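You operate a simulated robot arm through the tools that you are given. There is no shell and no other tool. Be economical: measure what you need, move in short steps, check, and stop when the job is done.

The job below is to be done with a simulated robot arm. You get a single attempt, and the scene is never put back.

JOB
Fit the green filter in the lamp box, switch it on, test it at 100 and leave it at 40.
Fine: the grey filter goes in the back slot of the rack; switch on with the dial at 0.

The check looks at the end state, three seconds after you hand in, the way a careful person would. Anything else that was tipped, shoved, dropped, spilled or broken makes it a failure.

ROBOT AND FRAMES
A 6-joint arm with a two-finger parallel gripper, fixed in place. Base frame: the origin is at the foot of the arm, x ahead of it, y to its left, z up; the work surface is at about z = 760. Units: mm, rad, N and s.
With the tool pointing down near the work surface it reaches from about 260 to 680 mm from the base axis. Its first joint turns from -1.152 to 1.152 rad. Payload 2.9 kg.
Tool frame: the origin (TCP) lies between the finger pads and is the grasp point; the fingertips stand 30 mm ahead of it; z points along the fingers, y is the line along which they close. Largest opening 110 mm; finger width 20, thickness 10; the body of the gripper, 48 by 112 mm, starts 55 mm behind the TCP.
Orientation is that of the tool frame in the base frame, as a unit quaternion [x, y, z, w]. With the fingers straight down and closing along the base's y, the tool's x points along the base's -x, its y along +y and its z along -z.

CONTROLS
- The arm moves only by the tool drive_tool. Its argument "targets" is text: rows parted by semicolons, each of 6 numbers parted by spaces: the shift along the base's x, y, z in units of 25 mm (1.0 is 25 mm), then the turn, a rotation vector about the base's x, y, z in units of 5 degrees (1.0 is 5 degrees). In form: tx ty tz rx ry rz; .... A call has 1 to 20 rows; each row shifts and turns the commanded pose from where the row before left it. "hand" is the finger opening in mm, from 0 to 110, set as the call begins (left out, the last holds). A call with a number of a shift or a turn outside -1 to 1 is refused whole. Rows are played at 5 a second. More than 50 mm and 0.15 rad between two rows, or a gripper value outside its range, and nothing of the call is played. Where a pose cannot be reached the arm comes as near as it can. A force on the tool above 40 N (or 10 N above the force at the start of the call, whichever is more), or a blocked arm, ends the call early, and 0.2 s more pass. The fingers move at their own pace (about 108 mm/s each) and stop on an object; they squeeze with about 34 N. The grip force told is the motor's: it shows also when the fingers shut on nothing. Time passes only in rows, and 0.2 s behind the last, so rows that do not move let the fingers close. It gives the time, the measured TCP pose, the force on the tool (base axes), the opening and the grip force at its end, in the units of the frame above (readings bear some noise).
- Cameras (640 x 400 px; columns grow to the right, rows downward): "scene" is fixed at [71.2, 426.1, 1395.1]; the picture's right is [-0.82, -0.57, 0.00], its down [-0.27, 0.39, -0.88] and it looks along [0.50, -0.72, -0.48] (base axes); focal length 290 px, centre (320, 200). "wrist" rides on the gripper at [-36, 0, -57] in the tool frame; the picture's right is [0.00, -1.00, 0.00], its down [0.97, 0.00, -0.24] and it looks along [0.24, 0.00, 0.97] (tool axes); focal length 218 px, centre (320, 200). There is no depth. A picture from a camera that has moved, and an enlarged one, comes with that camera's place and axes in the base frame and with its lens.
- capture(camera): a new picture of that camera. It takes no simulated time.
- enlarge(camera, box): a new picture of the part [left, top, right, bottom] of that camera's present view, enlarged. It takes no simulated time.
- finish_job(): hands the job in; it is judged then, once.

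Go step by step. Nothing tells you positions but the pictures and the camera data: compare them with the known pose of the tool, close in by small moves and look again before you grip or let go. The budget is 120 turns and 84 pictures, counting those below and the enlarged ones. Unless the task says otherwise, let go and move clear before handing in, and close with one line.

The tools are called after "Request:" as a command line: name --argument value ..., lists and objects as JSON in quotes. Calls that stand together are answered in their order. drive_tool: Moves the arm, as the interface text tells. Its arguments: {"type":"object","properties":{"targets":{"type":"string"},"hand":{"type":"number"}},"required":["targets"]} The other tools are called the same way: capture (camera) takes a picture; enlarge (camera, box) takes an enlarged picture of a part of a camera's view; finish_job () hands the job in.

At the start:

```text
time_s: 0.0
tcp_pos: [365.2, -130.3, 1269.6]
tcp_rot: [0.0, 1.0, 0.001, 0.0]
force: [-0.7, -1.0, -0.2]
opening: 110.1
gripper_force: 0.0
```

scene: 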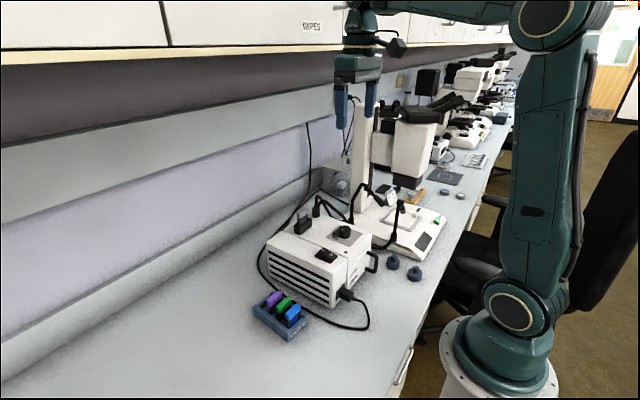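
wrist: 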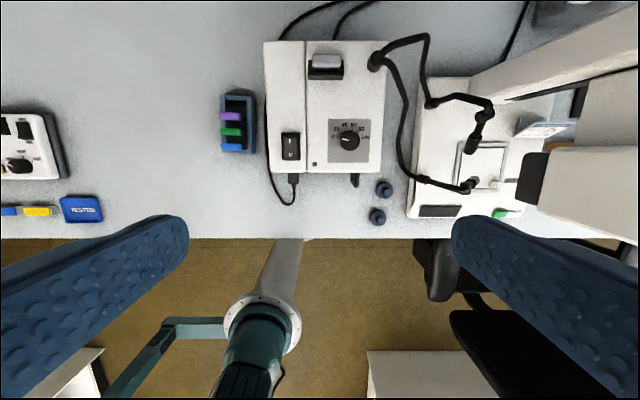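

I see a lamp box with a rocker switch, a dial and a filter slot on top, and a rack holding purple, green and blue filters beside it. I'll look closer first.

Request:
enlarge --camera "wrist" --box '[200, 30, 420, 220]'

Request:
enlarge --camera "scene" --box '[240, 170, 400, 345]'

```text
2.11 times, centred on (310, 125) of wrist
camera zoom: at [400.6, -130.4, 1327.3], right [0.0, -1.0, 0.0], down [-0.97, 0.0, 0.24], along [-0.24, 0.0, -0.97], focal length 460 px, centre (341, 358)
```

zoom: 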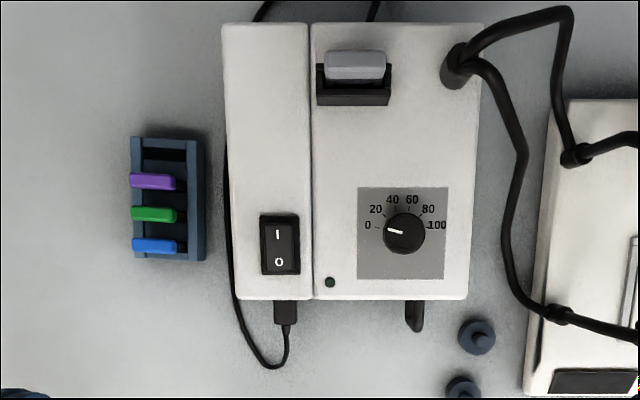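

```text
2.29 times, centred on (320, 258) of scene
camera zoom: at [71.2, 426.1, 1395.1], right [-0.82, -0.57, 0.0], down [-0.27, 0.39, -0.88], along [0.5, -0.72, -0.48], focal length 664 px, centre (320, 69)
```

zoom: 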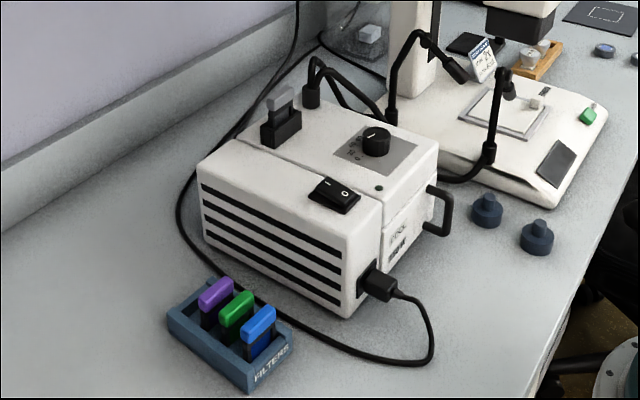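

The grey filter sits in the lamp slot, with its handle at about (525, -140, 958). The green handle is at about (431, 64, 830), the switch at (400, -76, 905), and the rack's empty slot is the back one. I'll descend above the lamp for a closer look.

Request:
drive_tool --targets "0 0 -1 0 0 0;0 0 -1 0 0 0;0 0 -1 0 0 0;0 0 -1 0 0 0;0 0 -1 0 0 0;1 0 -1 0 0 0;1 0 -1 0 0 0;1 -0.4 0 0 0 0;1 0 0 0 0 0;1 0 0 0 0 0" --hand 80

Request:
capture --camera "wrist"

Request:
capture --camera "scene"

```text
time_s: 2.2
tcp_pos: [490.9, -142.1, 1094.1]
tcp_rot: [0.0, 1.0, 0.001, -0.001]
force: [0.3, 0.0, -0.5]
opening: 80.1
gripper_force: 0.1
```

```text
79 pictures are left
camera wrist: at [526.8, -142.2, 1151.3], right [0.0, -1.0, 0.0], down [-0.97, 0.0, 0.24], along [-0.24, 0.0, -0.97], focal length 218 px, centre (320, 200)
```

wrist: 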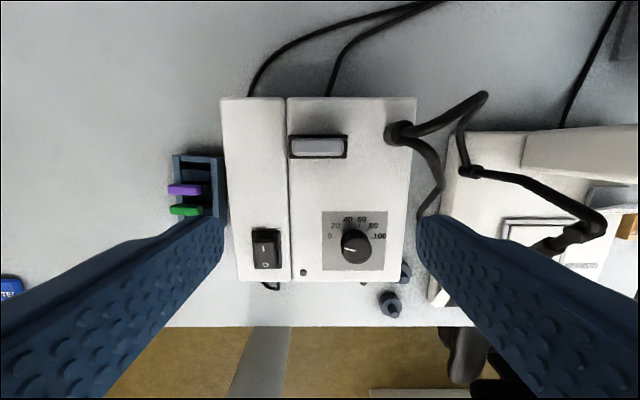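

```text
78 pictures are left
```

scene: 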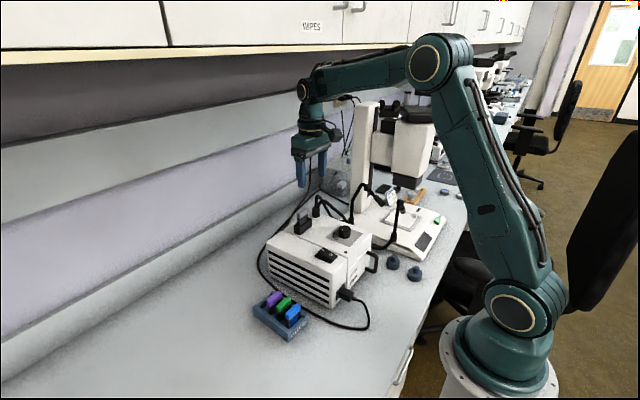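

The grey handle is confirmed at about (526, -140.5, 958). I'll zoom in on the handle and rack shapes to choose the grip height.

Request:
enlarge --camera "scene" --box '[280, 185, 360, 235]'

Request:
enlarge --camera "scene" --box '[245, 280, 325, 330]'

Request:
enlarge --camera "wrist" --box '[220, 90, 420, 215]'

```text
8.00 times, centred on (320, 210) of scene
camera zoom: at [71.2, 426.1, 1395.1], right [-0.82, -0.57, 0.0], down [-0.27, 0.39, -0.88], along [0.5, -0.72, -0.48], focal length 2323 px, centre (320, 120)
```

zoom: 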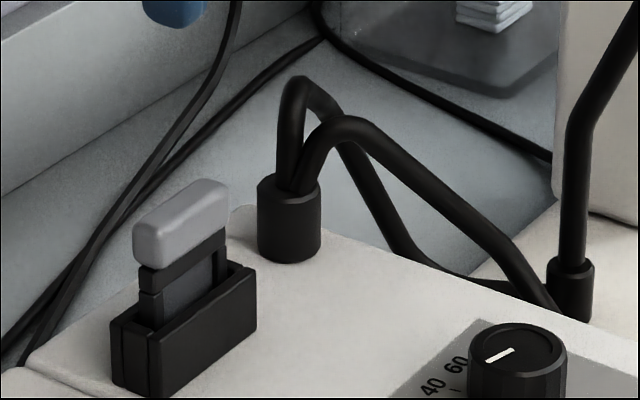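

```text
8.00 times, centred on (285, 305) of scene
camera zoom: at [71.2, 426.1, 1395.1], right [-0.82, -0.57, 0.0], down [-0.27, 0.39, -0.88], along [0.5, -0.72, -0.48], focal length 2323 px, centre (600, -640)
```

zoom: 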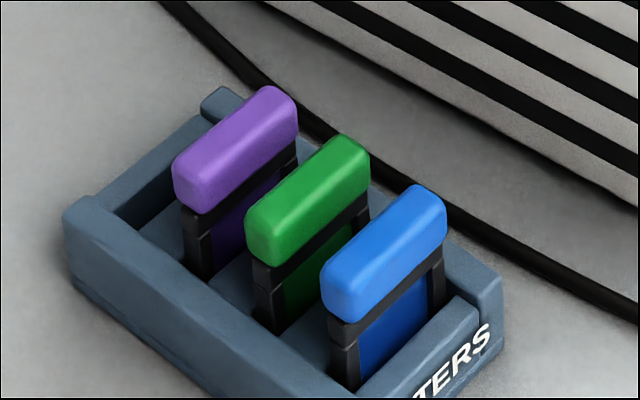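

```text
3.20 times, centred on (320, 152) of wrist
camera zoom: at [526.8, -142.2, 1151.3], right [0.0, -1.0, 0.0], down [-0.97, 0.0, 0.24], along [-0.24, 0.0, -0.97], focal length 698 px, centre (320, 352)
```

zoom: 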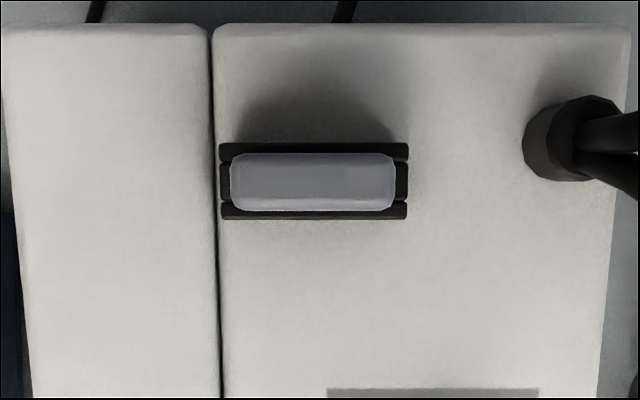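

The handle is about 43 mm wide in y and 16 mm thick, with its underside near z 948 and the holder top near 930. I'll line up above it and look before going down.

Request:
drive_tool --targets "1 0.06 0 0 0 0;0.4 0 -1 0 0 0;0 0 -1 0 0 0;0 0 -1 0 0 0;0 0 0 0 0 0" --hand 72

Request:
capture --camera "wrist"

Request:
enlarge --camera "scene" --box '[260, 150, 380, 235]'

```text
time_s: 3.4
tcp_pos: [527.0, -138.2, 1019.6]
tcp_rot: [-0.001, 1.0, 0.0, 0.001]
force: [-0.6, 0.3, -0.5]
opening: 72.1
gripper_force: 0.1
```

```text
74 pictures are left
camera wrist: at [561.8, -139.3, 1077.9], right [0.0, -1.0, 0.0], down [-0.97, 0.0, 0.24], along [-0.24, 0.0, -0.97], focal length 218 px, centre (320, 200)
```

wrist: 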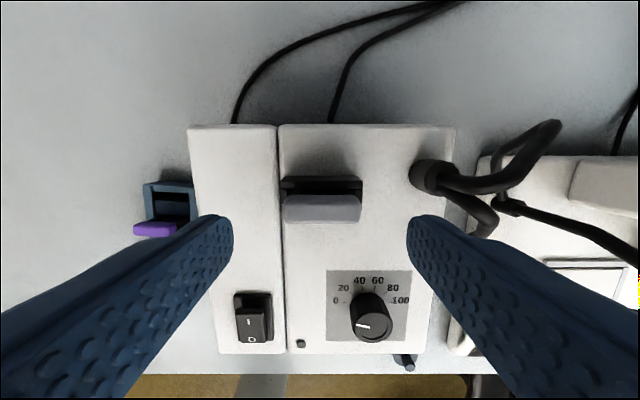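

```text
4.71 times, centred on (320, 192) of scene
camera zoom: at [71.2, 426.1, 1395.1], right [-0.82, -0.57, 0.0], down [-0.27, 0.39, -0.88], along [0.5, -0.72, -0.48], focal length 1366 px, centre (320, 235)
```

zoom: 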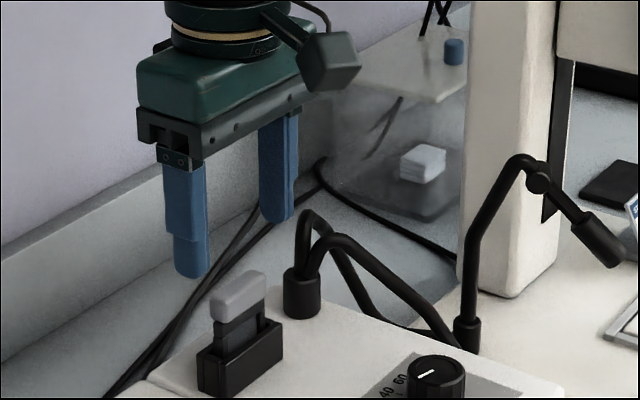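

Alignment is within a couple of mm. I'll descend to TCP z of about 968 and close.

Request:
drive_tool --targets "0 -0.06 -1 0 0 0;0 0 -0.7 0 0 0;0 0 -0.37 0 0 0;0 0 0 0 0 0"

Request:
capture --camera "wrist"

Request:
enlarge --camera "scene" --box '[260, 150, 380, 235]'

```text
time_s: 4.4
tcp_pos: [525.9, -140.1, 968.2]
tcp_rot: [0.0, 1.0, -0.001, 0.001]
force: [-0.3, 0.3, -0.2]
opening: 72.2
gripper_force: 0.0
```

```text
72 pictures are left
camera wrist: at [560.4, -140.2, 1026.2], right [0.0, -1.0, 0.0], down [-0.97, 0.0, 0.24], along [-0.24, 0.0, -0.97], focal length 218 px, centre (320, 200)
```

wrist: 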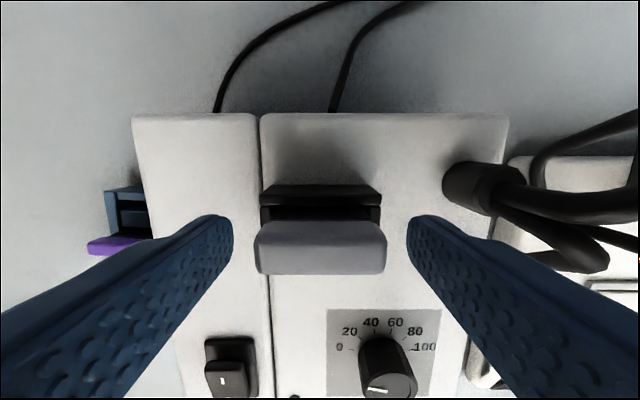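

```text
4.71 times, centred on (320, 192) of scene
camera zoom: at [71.2, 426.1, 1395.1], right [-0.82, -0.57, 0.0], down [-0.27, 0.39, -0.88], along [0.5, -0.72, -0.48], focal length 1366 px, centre (320, 235)
```

zoom: 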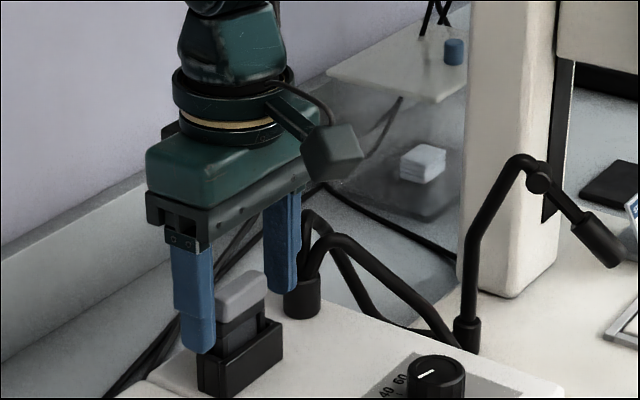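

The fingers straddle the handle centrally, above the holder. Closing the gripper.

Request:
drive_tool --targets "0 0 0 0 0 0;0 0 0 0 0 0;0 0 0 0 0 0" --hand 30

Request:
capture --camera "wrist"

```text
time_s: 5.2
tcp_pos: [525.6, -140.3, 967.6]
tcp_rot: [0.0, 1.0, 0.0, 0.0]
force: [1.1, 0.5, 0.3]
opening: 42.7
gripper_force: 34.1
```

```text
70 pictures are left
camera wrist: at [560.4, -140.2, 1026.4], right [0.0, -1.0, 0.0], down [-0.97, 0.0, 0.24], along [-0.24, 0.0, -0.97], focal length 218 px, centre (320, 200)
```

wrist: 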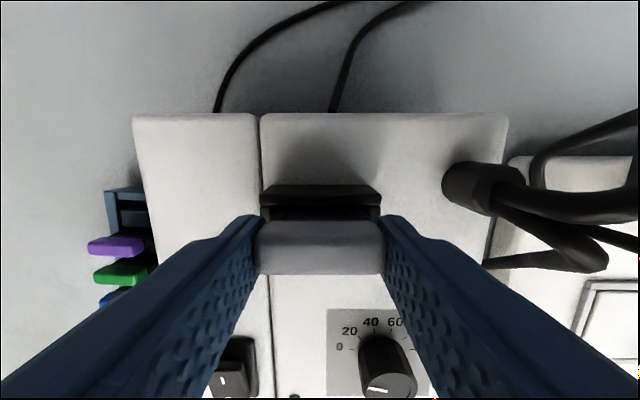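

Gripped at 42.7 mm. Lifting straight up.

Request:
drive_tool --targets "0 0 -0.0 0 0 0;0 0 0.5 0 0 0;0 0 0.5 0 0 0;0 0 0.5 0 0 0;0 0 1 0 0 0;0 0 1 0 0 0;0 0 1 0 0 0;0 0 1 0 0 0"

Request:
capture --camera "wrist"

Request:
enlarge --camera "scene" --box '[260, 130, 380, 235]'

```text
time_s: 7.0
tcp_pos: [525.0, -139.0, 1105.0]
tcp_rot: [0.001, 1.0, 0.0, 0.0]
force: [-0.2, -0.1, 0.5]
opening: 42.9
gripper_force: 34.0
```

```text
69 pictures are left
camera wrist: at [560.1, -139.3, 1162.5], right [0.0, -1.0, 0.0], down [-0.97, 0.0, 0.24], along [-0.24, 0.0, -0.97], focal length 218 px, centre (320, 200)
```

wrist: 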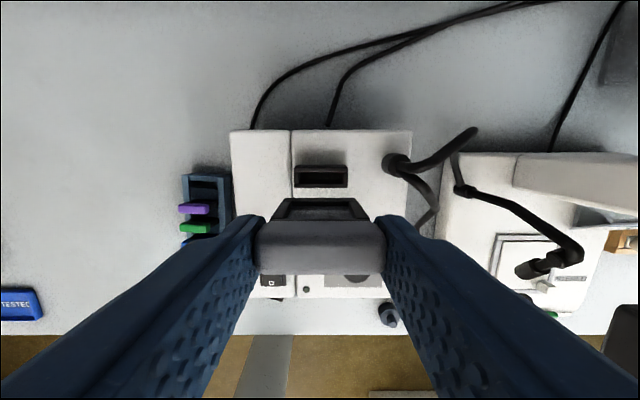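

```text
3.81 times, centred on (320, 182) of scene
camera zoom: at [71.2, 426.1, 1395.1], right [-0.82, -0.57, 0.0], down [-0.27, 0.39, -0.88], along [0.5, -0.72, -0.48], focal length 1106 px, centre (320, 267)
```

zoom: 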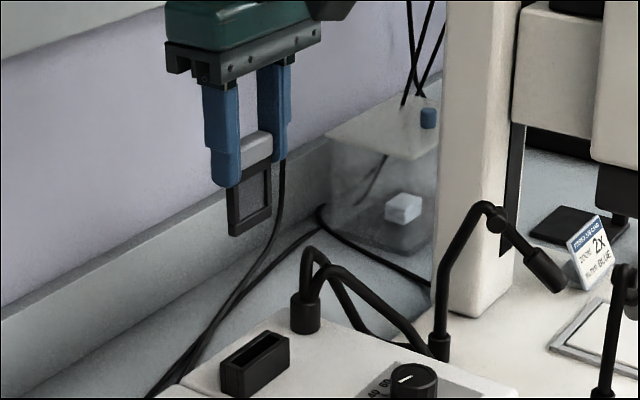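

Grey is out, with a frame about 50 mm long under the handle. Next I'll move toward the rack for a top view of the back slot, keeping high.

Request:
drive_tool --targets "0 1 0 0 0 0;0 1 0 0 0 0;0 1 0 0 0 0;0 1 0 0 0 0;0 1 0 0 0 0;0 1 0 0 0 0;0 1 0 0 0 0;0 1 0 0 0 0"

Request:
capture --camera "wrist"

Request:
enlarge --camera "wrist" --box '[260, 130, 380, 220]'

```text
time_s: 8.8
tcp_pos: [525.4, 60.8, 1103.9]
tcp_rot: [0.0, 1.0, -0.001, 0.0]
force: [0.4, 0.3, 0.3]
opening: 42.7
gripper_force: 33.8
```

```text
67 pictures are left
camera wrist: at [560.1, 60.2, 1161.5], right [0.0, -1.0, 0.0], down [-0.97, 0.0, 0.24], along [-0.24, 0.0, -0.97], focal length 218 px, centre (320, 200)
```

wrist: 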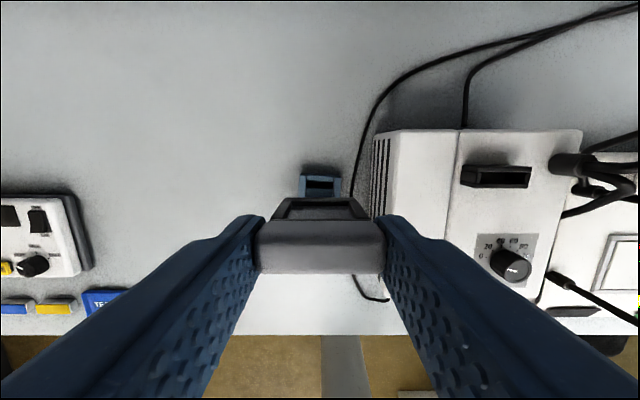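

```text
4.44 times, centred on (320, 175) of wrist
camera zoom: at [560.1, 60.2, 1161.5], right [0.0, -1.0, 0.0], down [-0.97, 0.0, 0.24], along [-0.24, 0.0, -0.97], focal length 970 px, centre (320, 311)
```

zoom: 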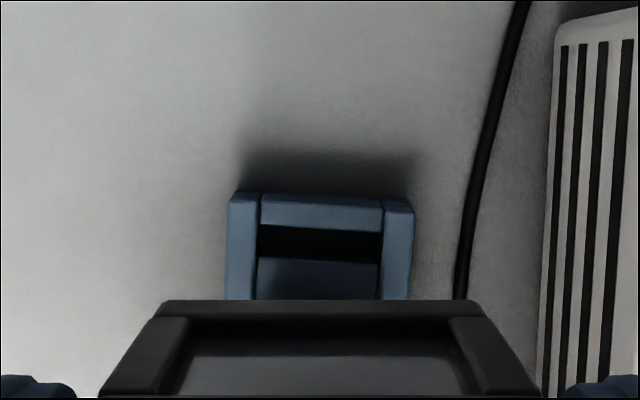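

The rack appears yawed by about -2.5°, with its rim near z 791 and the back slot at about (495, 60). I'll move nearer for an unobstructed view.

Request:
drive_tool --targets "-1 0 0 0 0 0;-1 0 0 0 0 0;-1 0 -1 0 0 0;-0.4 0 -1 0 0 0;0 0 -1 0 0 0;0 0 -1 0 0 0;0 0 0 0 0 0"

Request:
enlarge --camera "wrist" --box '[256, 105, 384, 185]'

Request:
enlarge --camera "scene" --box '[220, 210, 380, 330]'

```text
time_s: 10.4
tcp_pos: [440.7, 61.1, 1003.3]
tcp_rot: [0.0, 1.0, 0.0, 0.0]
force: [0.8, 0.7, 0.9]
opening: 42.8
gripper_force: 33.9
```

```text
5.00 times, centred on (320, 145) of wrist
camera zoom: at [475.6, 59.8, 1062.0], right [0.0, -1.0, 0.0], down [-0.97, 0.0, 0.24], along [-0.24, 0.0, -0.97], focal length 1091 px, centre (320, 475)
```

zoom: 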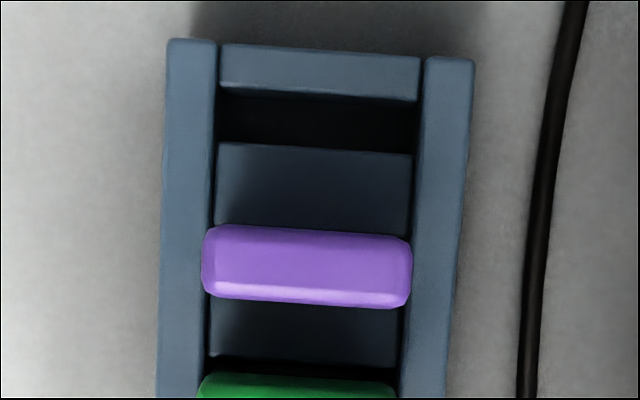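

```text
3.33 times, centred on (300, 270) of scene
camera zoom: at [71.2, 426.1, 1395.1], right [-0.82, -0.57, 0.0], down [-0.27, 0.39, -0.88], along [0.5, -0.72, -0.48], focal length 968 px, centre (387, -33)
```

zoom: 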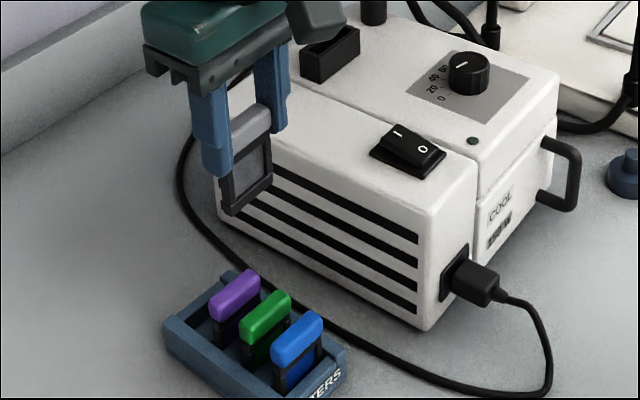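

The back slot's opening is centred at about (495, 60.7), with rack yaw about -3.6°. I'll align to that and descend to just above it.

Request:
drive_tool --targets "1 0.036 0 0 0 -0.36;1 0 0 0 0 -0.36;0.144 0 -1 0 0 0;0 0 -1 0 0 0;0 0 -1 0 0 0;0 0 -1 0 0 0;0 0 -0.9 0 0 0;0 0 0 0 0 0"

Request:
capture --camera "wrist"

Request:
enlarge --camera "scene" --box '[235, 255, 335, 325]'

```text
time_s: 12.2
tcp_pos: [494.1, 60.7, 881.8]
tcp_rot: [0.031, 1.0, 0.0, 0.0]
force: [0.1, 0.3, 0.6]
opening: 42.8
gripper_force: 34.0
```

```text
63 pictures are left
camera wrist: at [529.0, 57.7, 939.4], right [-0.06, -1.0, 0.0], down [-0.97, 0.06, 0.24], along [-0.24, 0.01, -0.97], focal length 218 px, centre (320, 200)
```

wrist: 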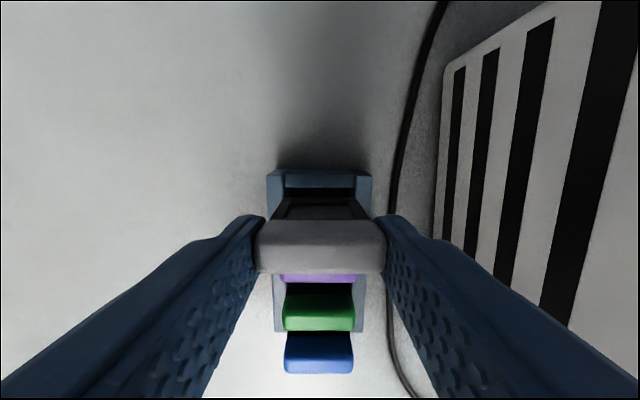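

```text
5.71 times, centred on (285, 290) of scene
camera zoom: at [71.2, 426.1, 1395.1], right [-0.82, -0.57, 0.0], down [-0.27, 0.39, -0.88], along [0.5, -0.72, -0.48], focal length 1659 px, centre (520, -314)
```

zoom: 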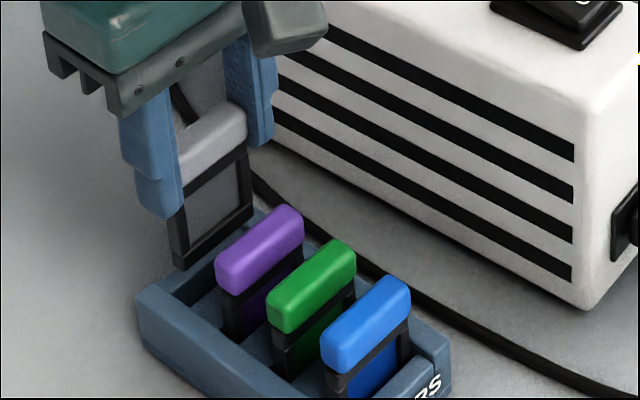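

Yaw and y look aligned with the rack. I'll check x closely before inserting.

Request:
enlarge --camera "wrist" --box '[256, 160, 384, 240]'

```text
5.00 times, centred on (320, 200) of wrist
camera zoom: at [529.0, 57.7, 939.4], right [-0.06, -1.0, 0.0], down [-0.97, 0.06, 0.24], along [-0.24, 0.01, -0.97], focal length 1091 px, centre (320, 200)
```

zoom: 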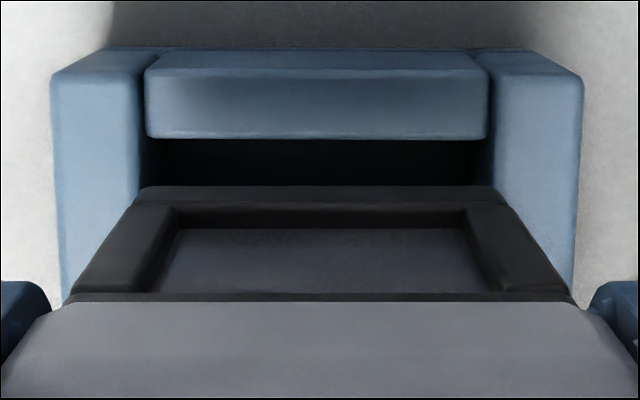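

The frame's back face is at about x 499.7 and the slot spans about 489–501, so it should enter. I'll insert gently.

Request:
drive_tool --targets "0 0 -0.5 0 0 0;0 0 -0.3 0 0 0;0 0 -0.15 0 0 0;0 0 -0.15 0 0 0;0 0 0 0 0 0"

Request:
enlarge --camera "wrist" --box '[256, 160, 384, 240]'

Request:
enlarge --camera "scene" --box '[235, 265, 315, 321]'

```text
time_s: 13.4
tcp_pos: [493.3, 60.3, 853.9]
tcp_rot: [0.031, 1.0, -0.001, 0.0]
force: [0.3, 0.1, -0.7]
opening: 42.5
gripper_force: 34.1
```

```text
5.00 times, centred on (320, 200) of wrist
camera zoom: at [528.9, 58.2, 911.8], right [-0.06, -1.0, 0.0], down [-0.97, 0.06, 0.24], along [-0.24, 0.01, -0.97], focal length 1091 px, centre (320, 200)
```

zoom: 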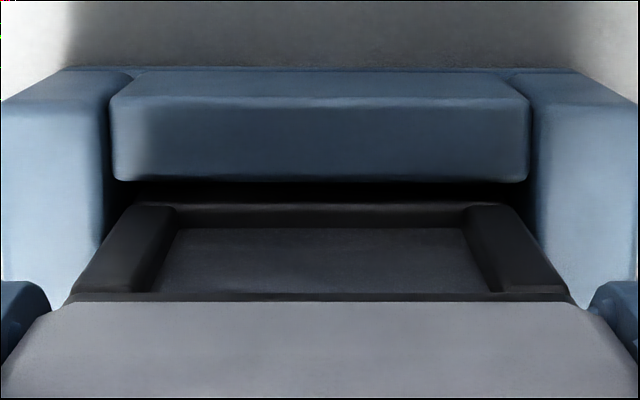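

```text
7.14 times, centred on (275, 293) of scene
camera zoom: at [71.2, 426.1, 1395.1], right [-0.82, -0.57, 0.0], down [-0.27, 0.39, -0.88], along [0.5, -0.72, -0.48], focal length 2074 px, centre (641, -464)
```

zoom: 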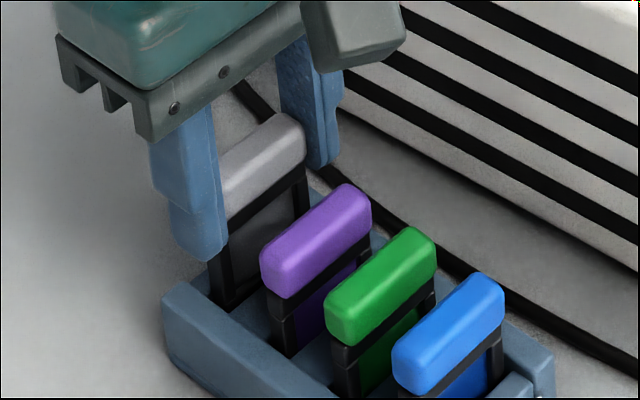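

It is entering without force. Continuing down to the seat.

Request:
drive_tool --targets "0 0 -0.15 0 0 0;0 0 -0.15 0 0 0;0 0 -0.12 0 0 0;0 0 -0.1 0 0 0;0 0 0 0 0 0"

Request:
enlarge --camera "scene" --box '[235, 265, 315, 321]'

```text
time_s: 14.6
tcp_pos: [494.8, 60.6, 841.8]
tcp_rot: [0.031, 1.0, 0.0, 0.001]
force: [-0.4, 1.2, -1.0]
opening: 42.9
gripper_force: 34.3
```

```text
7.14 times, centred on (275, 293) of scene
camera zoom: at [71.2, 426.1, 1395.1], right [-0.82, -0.57, 0.0], down [-0.27, 0.39, -0.88], along [0.5, -0.72, -0.48], focal length 2074 px, centre (641, -464)
```

zoom: 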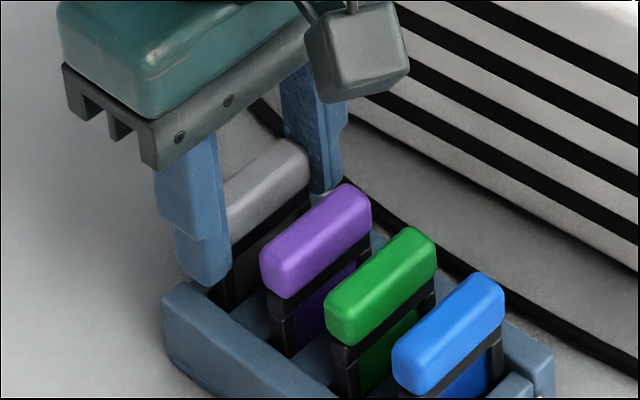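

It is nearly seated. I'll nudge down a little more to feel for the floor.

Request:
drive_tool --targets "0 0 -0.06 0 0 0;0 0 0 0 0 0"

Request:
enlarge --camera "wrist" --box '[240, 160, 400, 300]'

```text
time_s: 15.2
tcp_pos: [492.9, 61.1, 839.0]
tcp_rot: [0.031, 1.0, 0.0, 0.0]
force: [0.3, -0.6, -0.7]
opening: 43.0
gripper_force: 34.5
```

```text
2.86 times, centred on (320, 230) of wrist
camera zoom: at [528.8, 58.2, 898.2], right [-0.06, -1.0, 0.0], down [-0.97, 0.06, 0.24], along [-0.24, 0.01, -0.97], focal length 624 px, centre (320, 114)
```

zoom: 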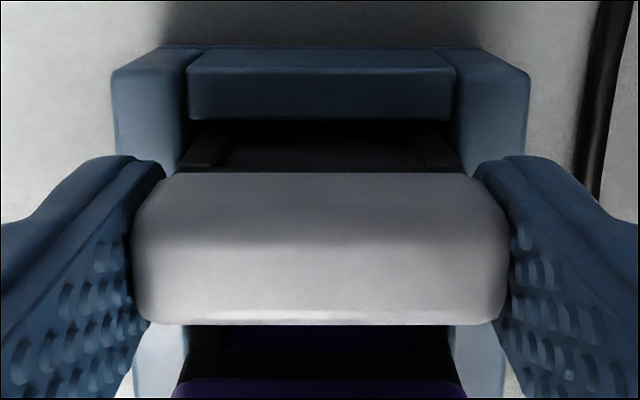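

Still no contact force. One more small step.

Request:
drive_tool --targets "0 0 -0.06 0 0 0;0 0 -0.06 0 0 0;0 0 0 0 0 0"

Request:
enlarge --camera "scene" --box '[235, 265, 315, 321]'

```text
time_s: 16.0
tcp_pos: [494.5, 60.5, 838.2]
tcp_rot: [0.031, 1.0, 0.0, 0.002]
force: [-7.0, 0.3, 29.4]
opening: 42.7
gripper_force: 33.7
```

```text
7.14 times, centred on (275, 293) of scene
camera zoom: at [70.6, 426.0, 1395.1], right [-0.82, -0.57, 0.0], down [-0.27, 0.39, -0.88], along [0.5, -0.72, -0.48], focal length 2074 px, centre (641, -464)
```

zoom: 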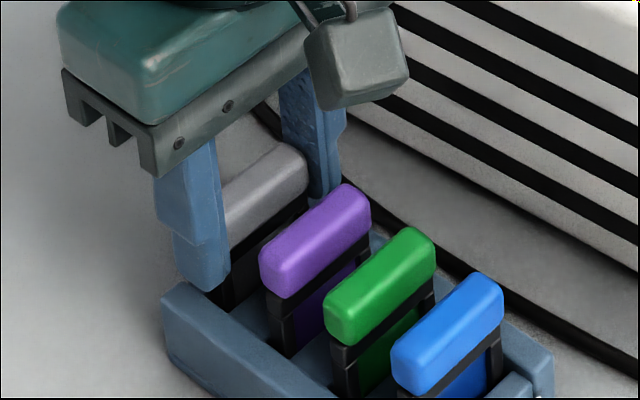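

Seated, with contact at TCP z of about 838. I'll relieve the force, release and rise.

Request:
drive_tool --targets "0 0 0.08 0 0 0;0 0 0 0 0 0"

Request:
drive_tool --targets "0 0 0 0 0 0;0 0 0 0 0 0;0 0 1 0 0 0;0 0 1 0 0 0;0 0 1 0 0 0;0 0 1 0 0 0;0 0 1 0 0 0;-1 0 0 0 0 0;-1 0 0 0 0 0;-1 0 0 0 0 0;-1 0 0 0 0 0;0 0 0 0 0 0" --hand 66

Request:
capture --camera "wrist"

Request:
enlarge --camera "wrist" --box '[240, 100, 400, 200]'

Request:
enlarge --camera "scene" --box '[235, 265, 315, 321]'

```text
time_s: 16.6
tcp_pos: [494.3, 60.2, 839.6]
tcp_rot: [0.031, 1.0, 0.0, 0.0]
force: [3.0, 0.7, 7.4]
opening: 42.7
gripper_force: 33.4
```

```text
time_s: 19.2
tcp_pos: [393.1, 60.4, 962.5]
tcp_rot: [0.031, 1.0, 0.0, -0.001]
force: [-0.2, 0.6, -0.2]
opening: 65.9
gripper_force: 0.2
```

```text
55 pictures are left
camera wrist: at [428.1, 58.0, 1021.7], right [-0.06, -1.0, 0.0], down [-0.97, 0.06, 0.24], along [-0.24, 0.01, -0.97], focal length 218 px, centre (320, 200)
```

wrist: 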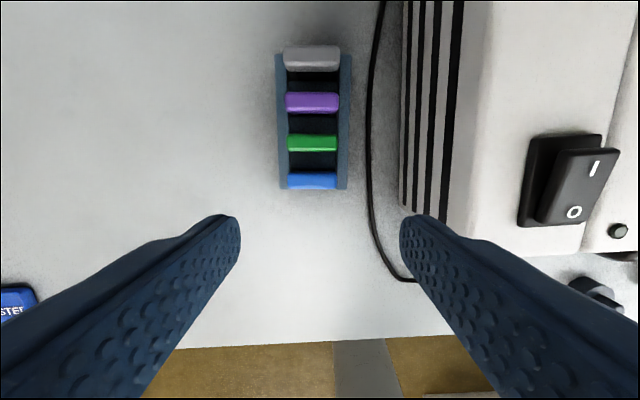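

```text
4.00 times, centred on (320, 150) of wrist
camera zoom: at [428.1, 58.0, 1021.7], right [-0.06, -1.0, 0.0], down [-0.97, 0.06, 0.24], along [-0.24, 0.01, -0.97], focal length 873 px, centre (320, 400)
```

zoom: 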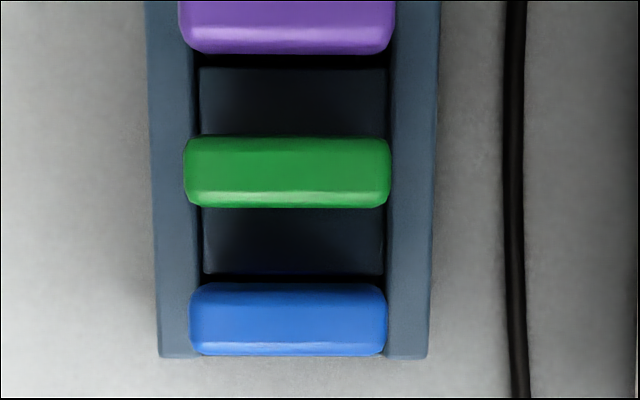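

```text
7.14 times, centred on (275, 293) of scene
camera zoom: at [71.1, 426.1, 1395.1], right [-0.82, -0.57, 0.0], down [-0.27, 0.39, -0.88], along [0.5, -0.72, -0.48], focal length 2074 px, centre (641, -464)
```

zoom: 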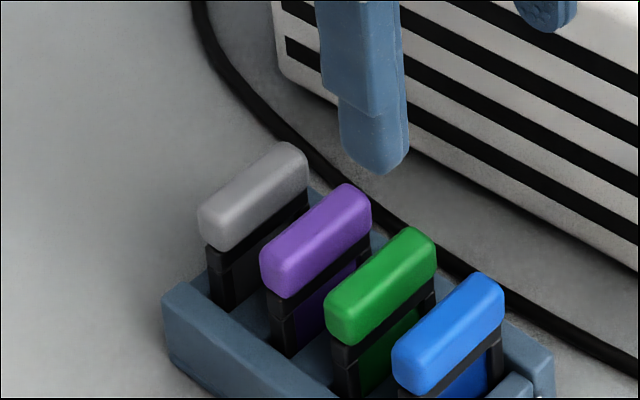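

Grey is seated in the back slot in line with the others. The green handle is at about (431.7, 63.9), so I'll align over it and descend partway.

Request:
drive_tool --targets "1 0.144 0 0 0 0;0.53 0 0 0 0 0;0 0 -1 0 0 0;0 0 -1 0 0 0;0 0 -1 0 0 0;0 0 -0.8 0 0 0;0 0 0 0 0 0"

Request:
capture --camera "wrist"

Request:
enlarge --camera "scene" --box '[235, 255, 335, 325]'

```text
time_s: 20.8
tcp_pos: [434.0, 63.9, 868.2]
tcp_rot: [0.032, 1.0, 0.0, 0.0]
force: [0.5, -0.3, -0.2]
opening: 66.1
gripper_force: 0.1
```

```text
52 pictures are left
camera wrist: at [468.0, 62.4, 926.7], right [-0.06, -1.0, 0.0], down [-0.97, 0.06, 0.24], along [-0.24, 0.01, -0.97], focal length 218 px, centre (320, 200)
```

wrist: 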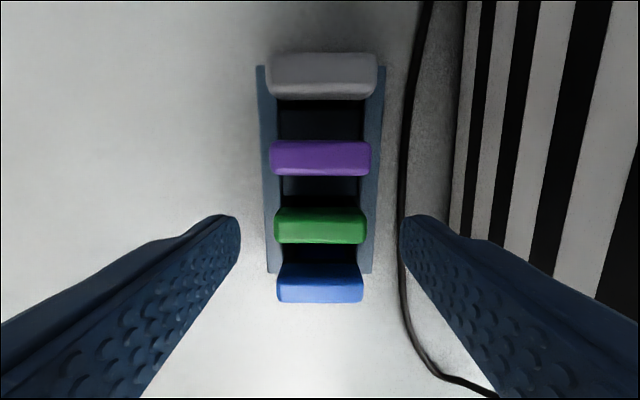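

```text
5.71 times, centred on (285, 290) of scene
camera zoom: at [71.2, 426.1, 1395.1], right [-0.82, -0.57, 0.0], down [-0.27, 0.39, -0.88], along [0.5, -0.72, -0.48], focal length 1659 px, centre (520, -314)
```

zoom: 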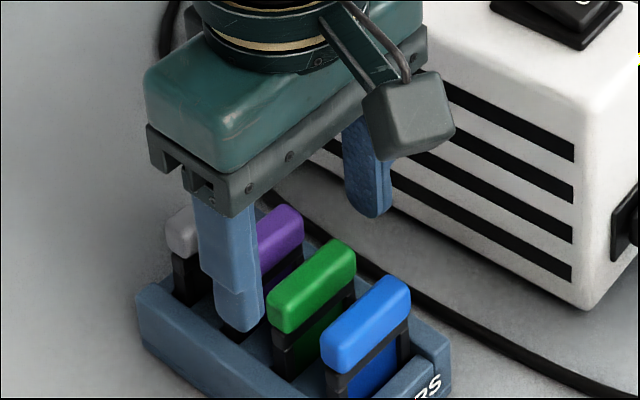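

The handle is centred between the fingers. Descending and gripping.

Request:
drive_tool --targets "0 0 -0.6 0 0 0;0 0 -0.57 0 0 0;0 0 0 0 0 0"

Request:
enlarge --camera "wrist" --box '[220, 150, 420, 290]'

Request:
enlarge --camera "scene" --box '[235, 255, 335, 325]'

```text
time_s: 21.6
tcp_pos: [431.9, 64.8, 838.7]
tcp_rot: [0.031, 1.0, 0.001, 0.0]
force: [-0.7, 0.0, 0.1]
opening: 65.9
gripper_force: 0.3
```

```text
2.86 times, centred on (320, 220) of wrist
camera zoom: at [467.5, 61.9, 897.3], right [-0.06, -1.0, 0.0], down [-0.97, 0.06, 0.24], along [-0.24, 0.01, -0.97], focal length 624 px, centre (320, 143)
```

zoom: 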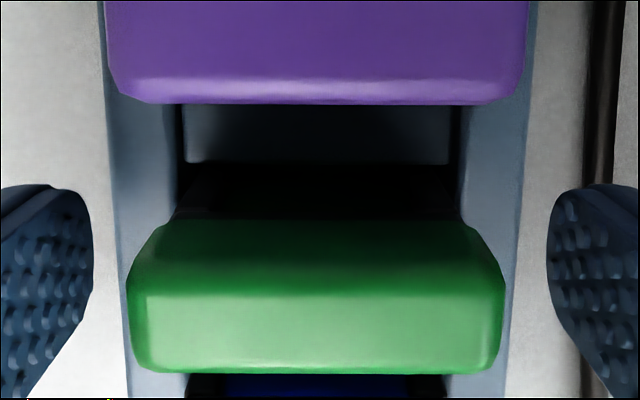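

```text
5.71 times, centred on (285, 290) of scene
camera zoom: at [71.2, 426.1, 1395.1], right [-0.82, -0.57, 0.0], down [-0.27, 0.39, -0.88], along [0.5, -0.72, -0.48], focal length 1659 px, centre (520, -314)
```

zoom: 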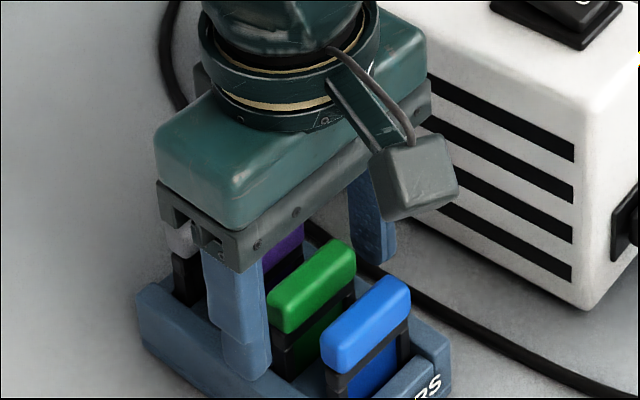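

The green handle sits slightly toward -x, so I'll shift 1.3 mm that way and close.

Request:
drive_tool --targets "-0.06 0.02 0 0 0 0;0 0 0 0 0 0"

Request:
drive_tool --targets "0 0 0 0 0 0;0 0 0 0 0 0;0 0 0 0 0 0" --hand 30

Request:
enlarge --camera "wrist" --box '[240, 160, 400, 300]'

```text
time_s: 22.2
tcp_pos: [430.2, 65.1, 839.6]
tcp_rot: [0.031, 1.0, 0.0, -0.001]
force: [0.9, 0.3, -0.3]
opening: 66.2
gripper_force: 0.0
```

```text
time_s: 23.0
tcp_pos: [430.2, 64.8, 839.2]
tcp_rot: [0.031, 1.0, 0.0, 0.0]
force: [-0.2, 0.1, 0.1]
opening: 42.9
gripper_force: 34.7
```

```text
2.86 times, centred on (320, 230) of wrist
camera zoom: at [465.7, 62.4, 897.4], right [-0.06, -1.0, 0.0], down [-0.97, 0.06, 0.24], along [-0.24, 0.01, -0.97], focal length 624 px, centre (320, 114)
```

zoom: 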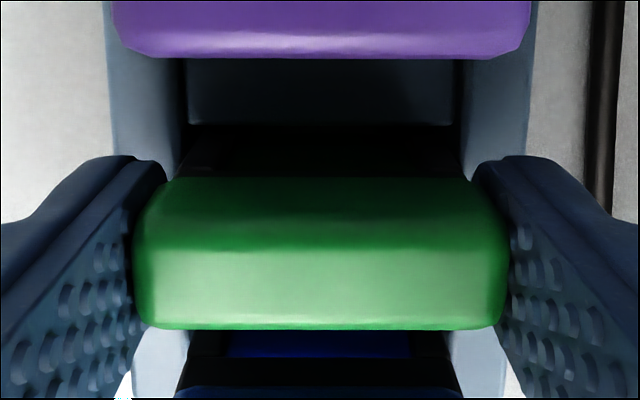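

Gripped green. Lifting straight out, then carrying it over to above the lamp slot.

Request:
drive_tool --targets "0 0 0.4 0 0 0;0 0 0.6 0 0 0;0 0 1 0 0 0;0 0 1 0 0 0;0 0 1 0 0 0;0 0 1 0 0 0;0 0 1 0 0 0;0 0 1 0 0 0;0 0 1 0 0 0;0 0 1 0 0 0;0 0 1 0 0 0"

Request:
capture --camera "scene"

```text
time_s: 25.4
tcp_pos: [430.9, 64.6, 1090.3]
tcp_rot: [0.032, 0.999, 0.0, 0.0]
force: [0.3, 0.4, 0.2]
opening: 42.6
gripper_force: 34.2
```

```text
47 pictures are left
```

scene: 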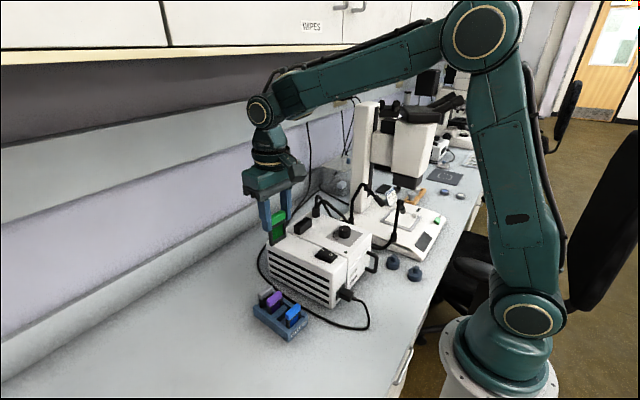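

The lift was clean. Moving above the lamp slot at (526.4, -140.2) with yaw back to 0.

Request:
drive_tool --targets "0.5 -1 0 0 0 0.36;0.5 -1 0 0 0 0.36;0.5 -1 0 0 0 0;0.5 -1 0 0 0 0;0.5 -1 0 0 0 0;0.5 -1 0 0 0 0;0.5 -1 0 0 0 0;0.34 -1 0 0 0 0;0 -0.2 -1 0 0 0;0 0 -1 0 0 0;0 0 0 0 0 0"

Request:
capture --camera "wrist"

Request:
enlarge --camera "scene" --box '[270, 160, 370, 230]'

```text
time_s: 27.8
tcp_pos: [526.7, -140.6, 1039.4]
tcp_rot: [0.0, 1.0, 0.001, 0.0]
force: [0.3, 0.5, -0.1]
opening: 42.9
gripper_force: 34.1
```

```text
46 pictures are left
camera wrist: at [562.9, -140.7, 1097.8], right [0.0, -1.0, 0.0], down [-0.97, 0.0, 0.24], along [-0.24, 0.0, -0.97], focal length 218 px, centre (320, 200)
```

wrist: 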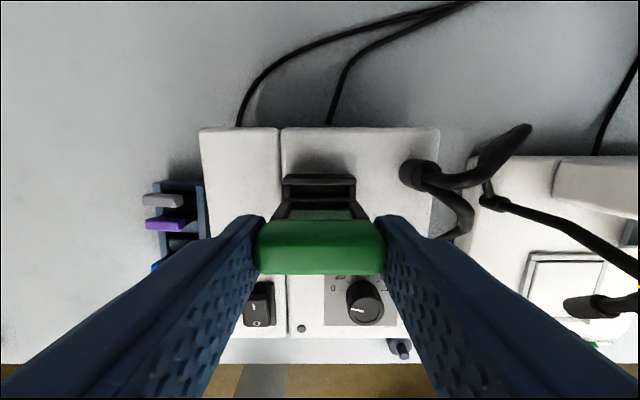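

```text
5.71 times, centred on (320, 195) of scene
camera zoom: at [71.2, 426.1, 1395.1], right [-0.82, -0.57, 0.0], down [-0.27, 0.39, -0.88], along [0.5, -0.72, -0.48], focal length 1659 px, centre (320, 229)
```

zoom: 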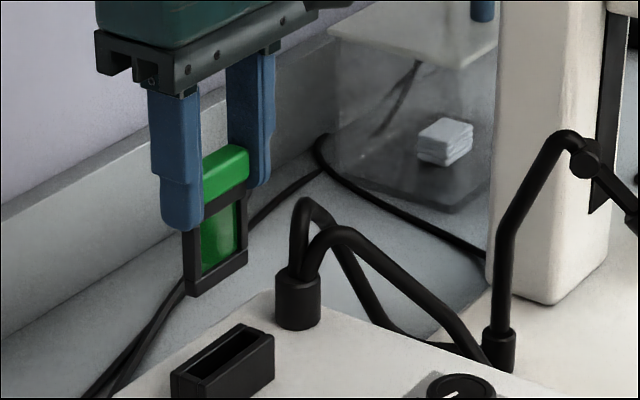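

Descending to just above the holder mouth to check alignment.

Request:
drive_tool --targets "0 0 -0.7 0 0 0;0 0 -0.6 0 0 0;0 0 0 0 0 0"

Request:
enlarge --camera "wrist" --box '[256, 160, 384, 240]'

Request:
enlarge --camera "scene" --box '[280, 185, 360, 235]'

```text
time_s: 28.6
tcp_pos: [526.1, -140.2, 1007.6]
tcp_rot: [0.0, 1.0, 0.0, 0.0]
force: [-0.1, -0.1, -1.2]
opening: 42.7
gripper_force: 34.4
```

```text
5.00 times, centred on (320, 200) of wrist
camera zoom: at [561.5, -140.4, 1065.8], right [0.0, -1.0, 0.0], down [-0.97, 0.0, 0.24], along [-0.24, 0.0, -0.97], focal length 1091 px, centre (320, 200)
```

zoom: 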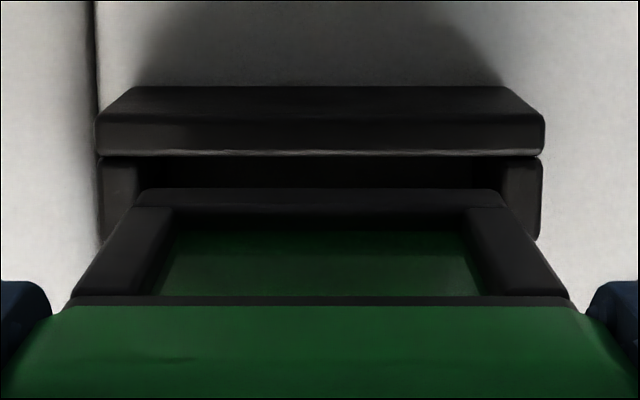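

```text
8.00 times, centred on (320, 210) of scene
camera zoom: at [71.2, 426.1, 1395.1], right [-0.82, -0.57, 0.0], down [-0.27, 0.39, -0.88], along [0.5, -0.72, -0.48], focal length 2323 px, centre (320, 120)
```

zoom: 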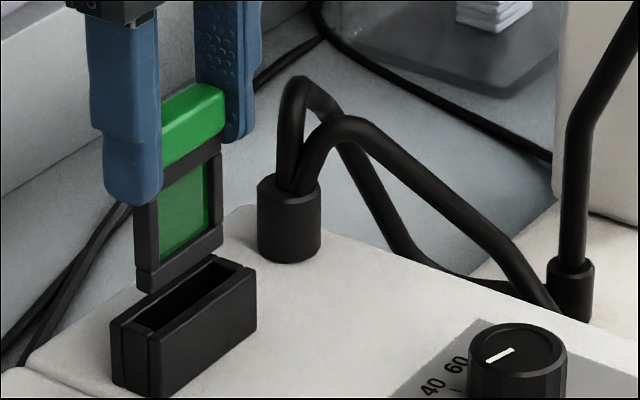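

Aligned in y, and x is within tolerance. I'll lower slowly into the holder.

Request:
drive_tool --targets "0.02 0 -0.2 0 0 0;0 0 -0.2 0 0 0;0 0 -0.2 0 0 0;0 0 0 0 0 0"

Request:
enlarge --camera "wrist" --box '[256, 160, 384, 240]'

Request:
enlarge --camera "scene" --box '[280, 185, 360, 235]'

```text
time_s: 29.6
tcp_pos: [528.0, -140.7, 995.5]
tcp_rot: [0.0, 1.0, 0.0, 0.003]
force: [-5.7, 0.9, 27.6]
opening: 42.9
gripper_force: 33.8
```

```text
5.00 times, centred on (320, 200) of wrist
camera zoom: at [562.5, -140.8, 1054.1], right [0.0, -1.0, 0.0], down [-0.97, 0.0, 0.23], along [-0.23, 0.0, -0.97], focal length 1091 px, centre (320, 200)
```

zoom: 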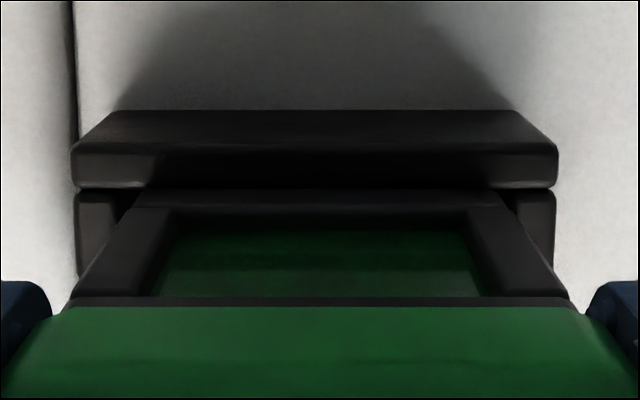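

```text
8.00 times, centred on (320, 210) of scene
camera zoom: at [70.5, 426.2, 1395.0], right [-0.82, -0.57, 0.0], down [-0.27, 0.39, -0.88], along [0.5, -0.72, -0.48], focal length 2323 px, centre (320, 120)
```

zoom: 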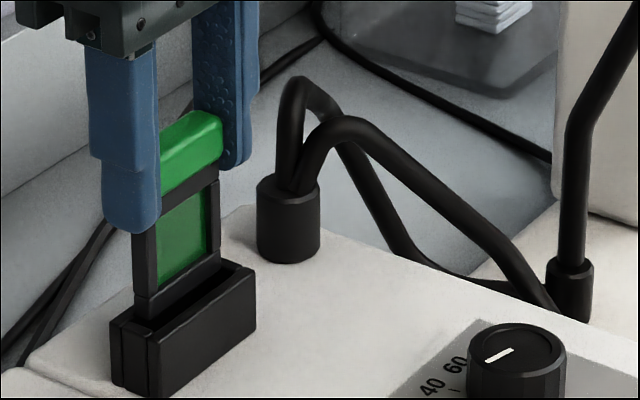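

The frame caught on the holder's back rim with about 28 N, so it is too far +x. I'll lift a little and re-measure.

Request:
drive_tool --targets "0 0 0.3 0 0 0;0 0 0 0 0 0;0 0 0 0 0 0"

Request:
enlarge --camera "scene" --box '[290, 210, 320, 236]'

Request:
enlarge --camera "wrist" --box '[256, 160, 384, 240]'

```text
time_s: 30.4
tcp_pos: [528.3, -139.6, 999.5]
tcp_rot: [0.0, 1.0, 0.0, -0.001]
force: [0.2, 0.7, 0.2]
opening: 42.9
gripper_force: 33.7
```

```text
15.38 times, centred on (305, 223) of scene
camera zoom: at [71.2, 426.1, 1395.1], right [-0.82, -0.57, 0.0], down [-0.27, 0.39, -0.88], along [0.5, -0.72, -0.48], focal length 4467 px, centre (551, -154)
```

zoom: 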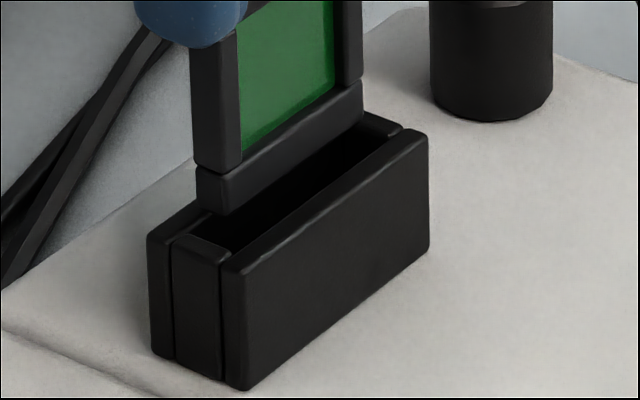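

```text
5.00 times, centred on (320, 200) of wrist
camera zoom: at [562.3, -140.3, 1057.8], right [0.0, -1.0, 0.0], down [-0.97, 0.0, 0.24], along [-0.24, 0.0, -0.97], focal length 1091 px, centre (320, 200)
```

zoom: 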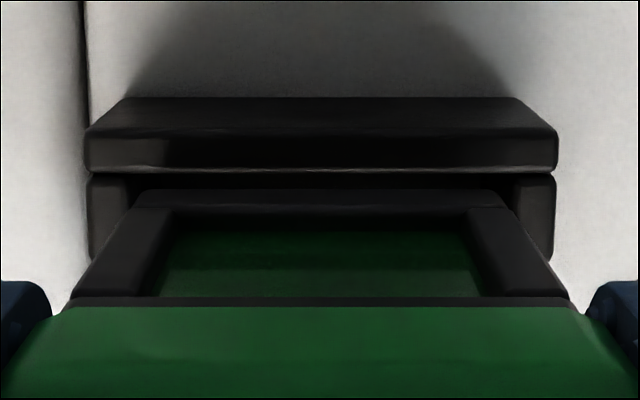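

Triangulation puts the frame about 2–3 mm too far +x in the slot. Shifting by -2.3 mm and lowering gently.

Request:
drive_tool --targets "-0.092 0 0 0 0 0;0 0 0 0 0 0;0 0 -0.1 0 0 0;0 0 -0.1 0 0 0;0 0 -0.1 0 0 0;0 0 0 0 0 0"

Request:
enlarge --camera "wrist" --box '[256, 160, 384, 240]'

Request:
enlarge --camera "scene" --box '[290, 210, 320, 236]'

```text
time_s: 31.8
tcp_pos: [524.7, -140.0, 990.9]
tcp_rot: [0.0, 1.0, 0.001, -0.001]
force: [0.6, 0.6, 0.0]
opening: 42.8
gripper_force: 33.8
```

```text
5.00 times, centred on (320, 200) of wrist
camera zoom: at [560.1, -140.3, 1050.2], right [0.0, -1.0, 0.0], down [-0.97, 0.0, 0.24], along [-0.24, 0.0, -0.97], focal length 1091 px, centre (320, 200)
```

zoom: 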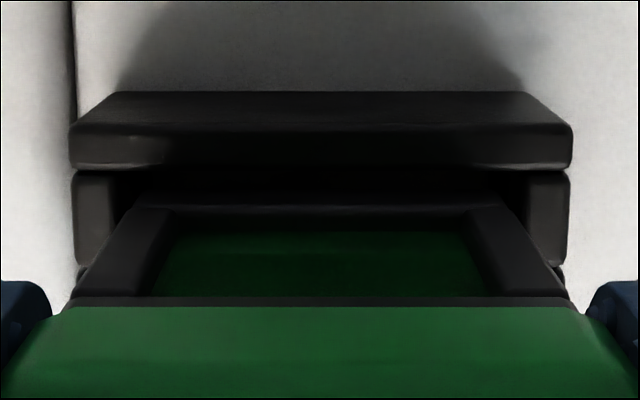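

```text
15.38 times, centred on (305, 223) of scene
camera zoom: at [71.2, 426.1, 1395.1], right [-0.82, -0.57, 0.0], down [-0.27, 0.39, -0.88], along [0.5, -0.72, -0.48], focal length 4467 px, centre (551, -154)
```

zoom: 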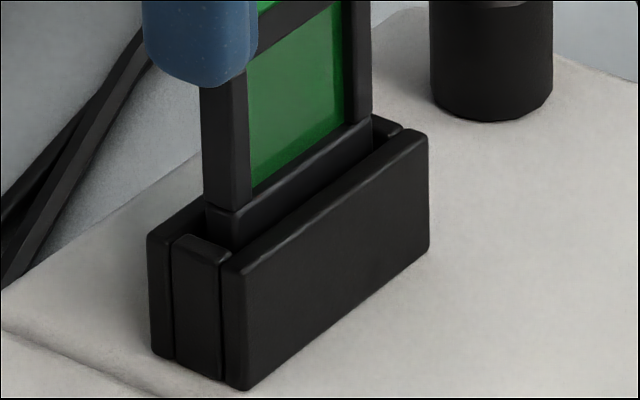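

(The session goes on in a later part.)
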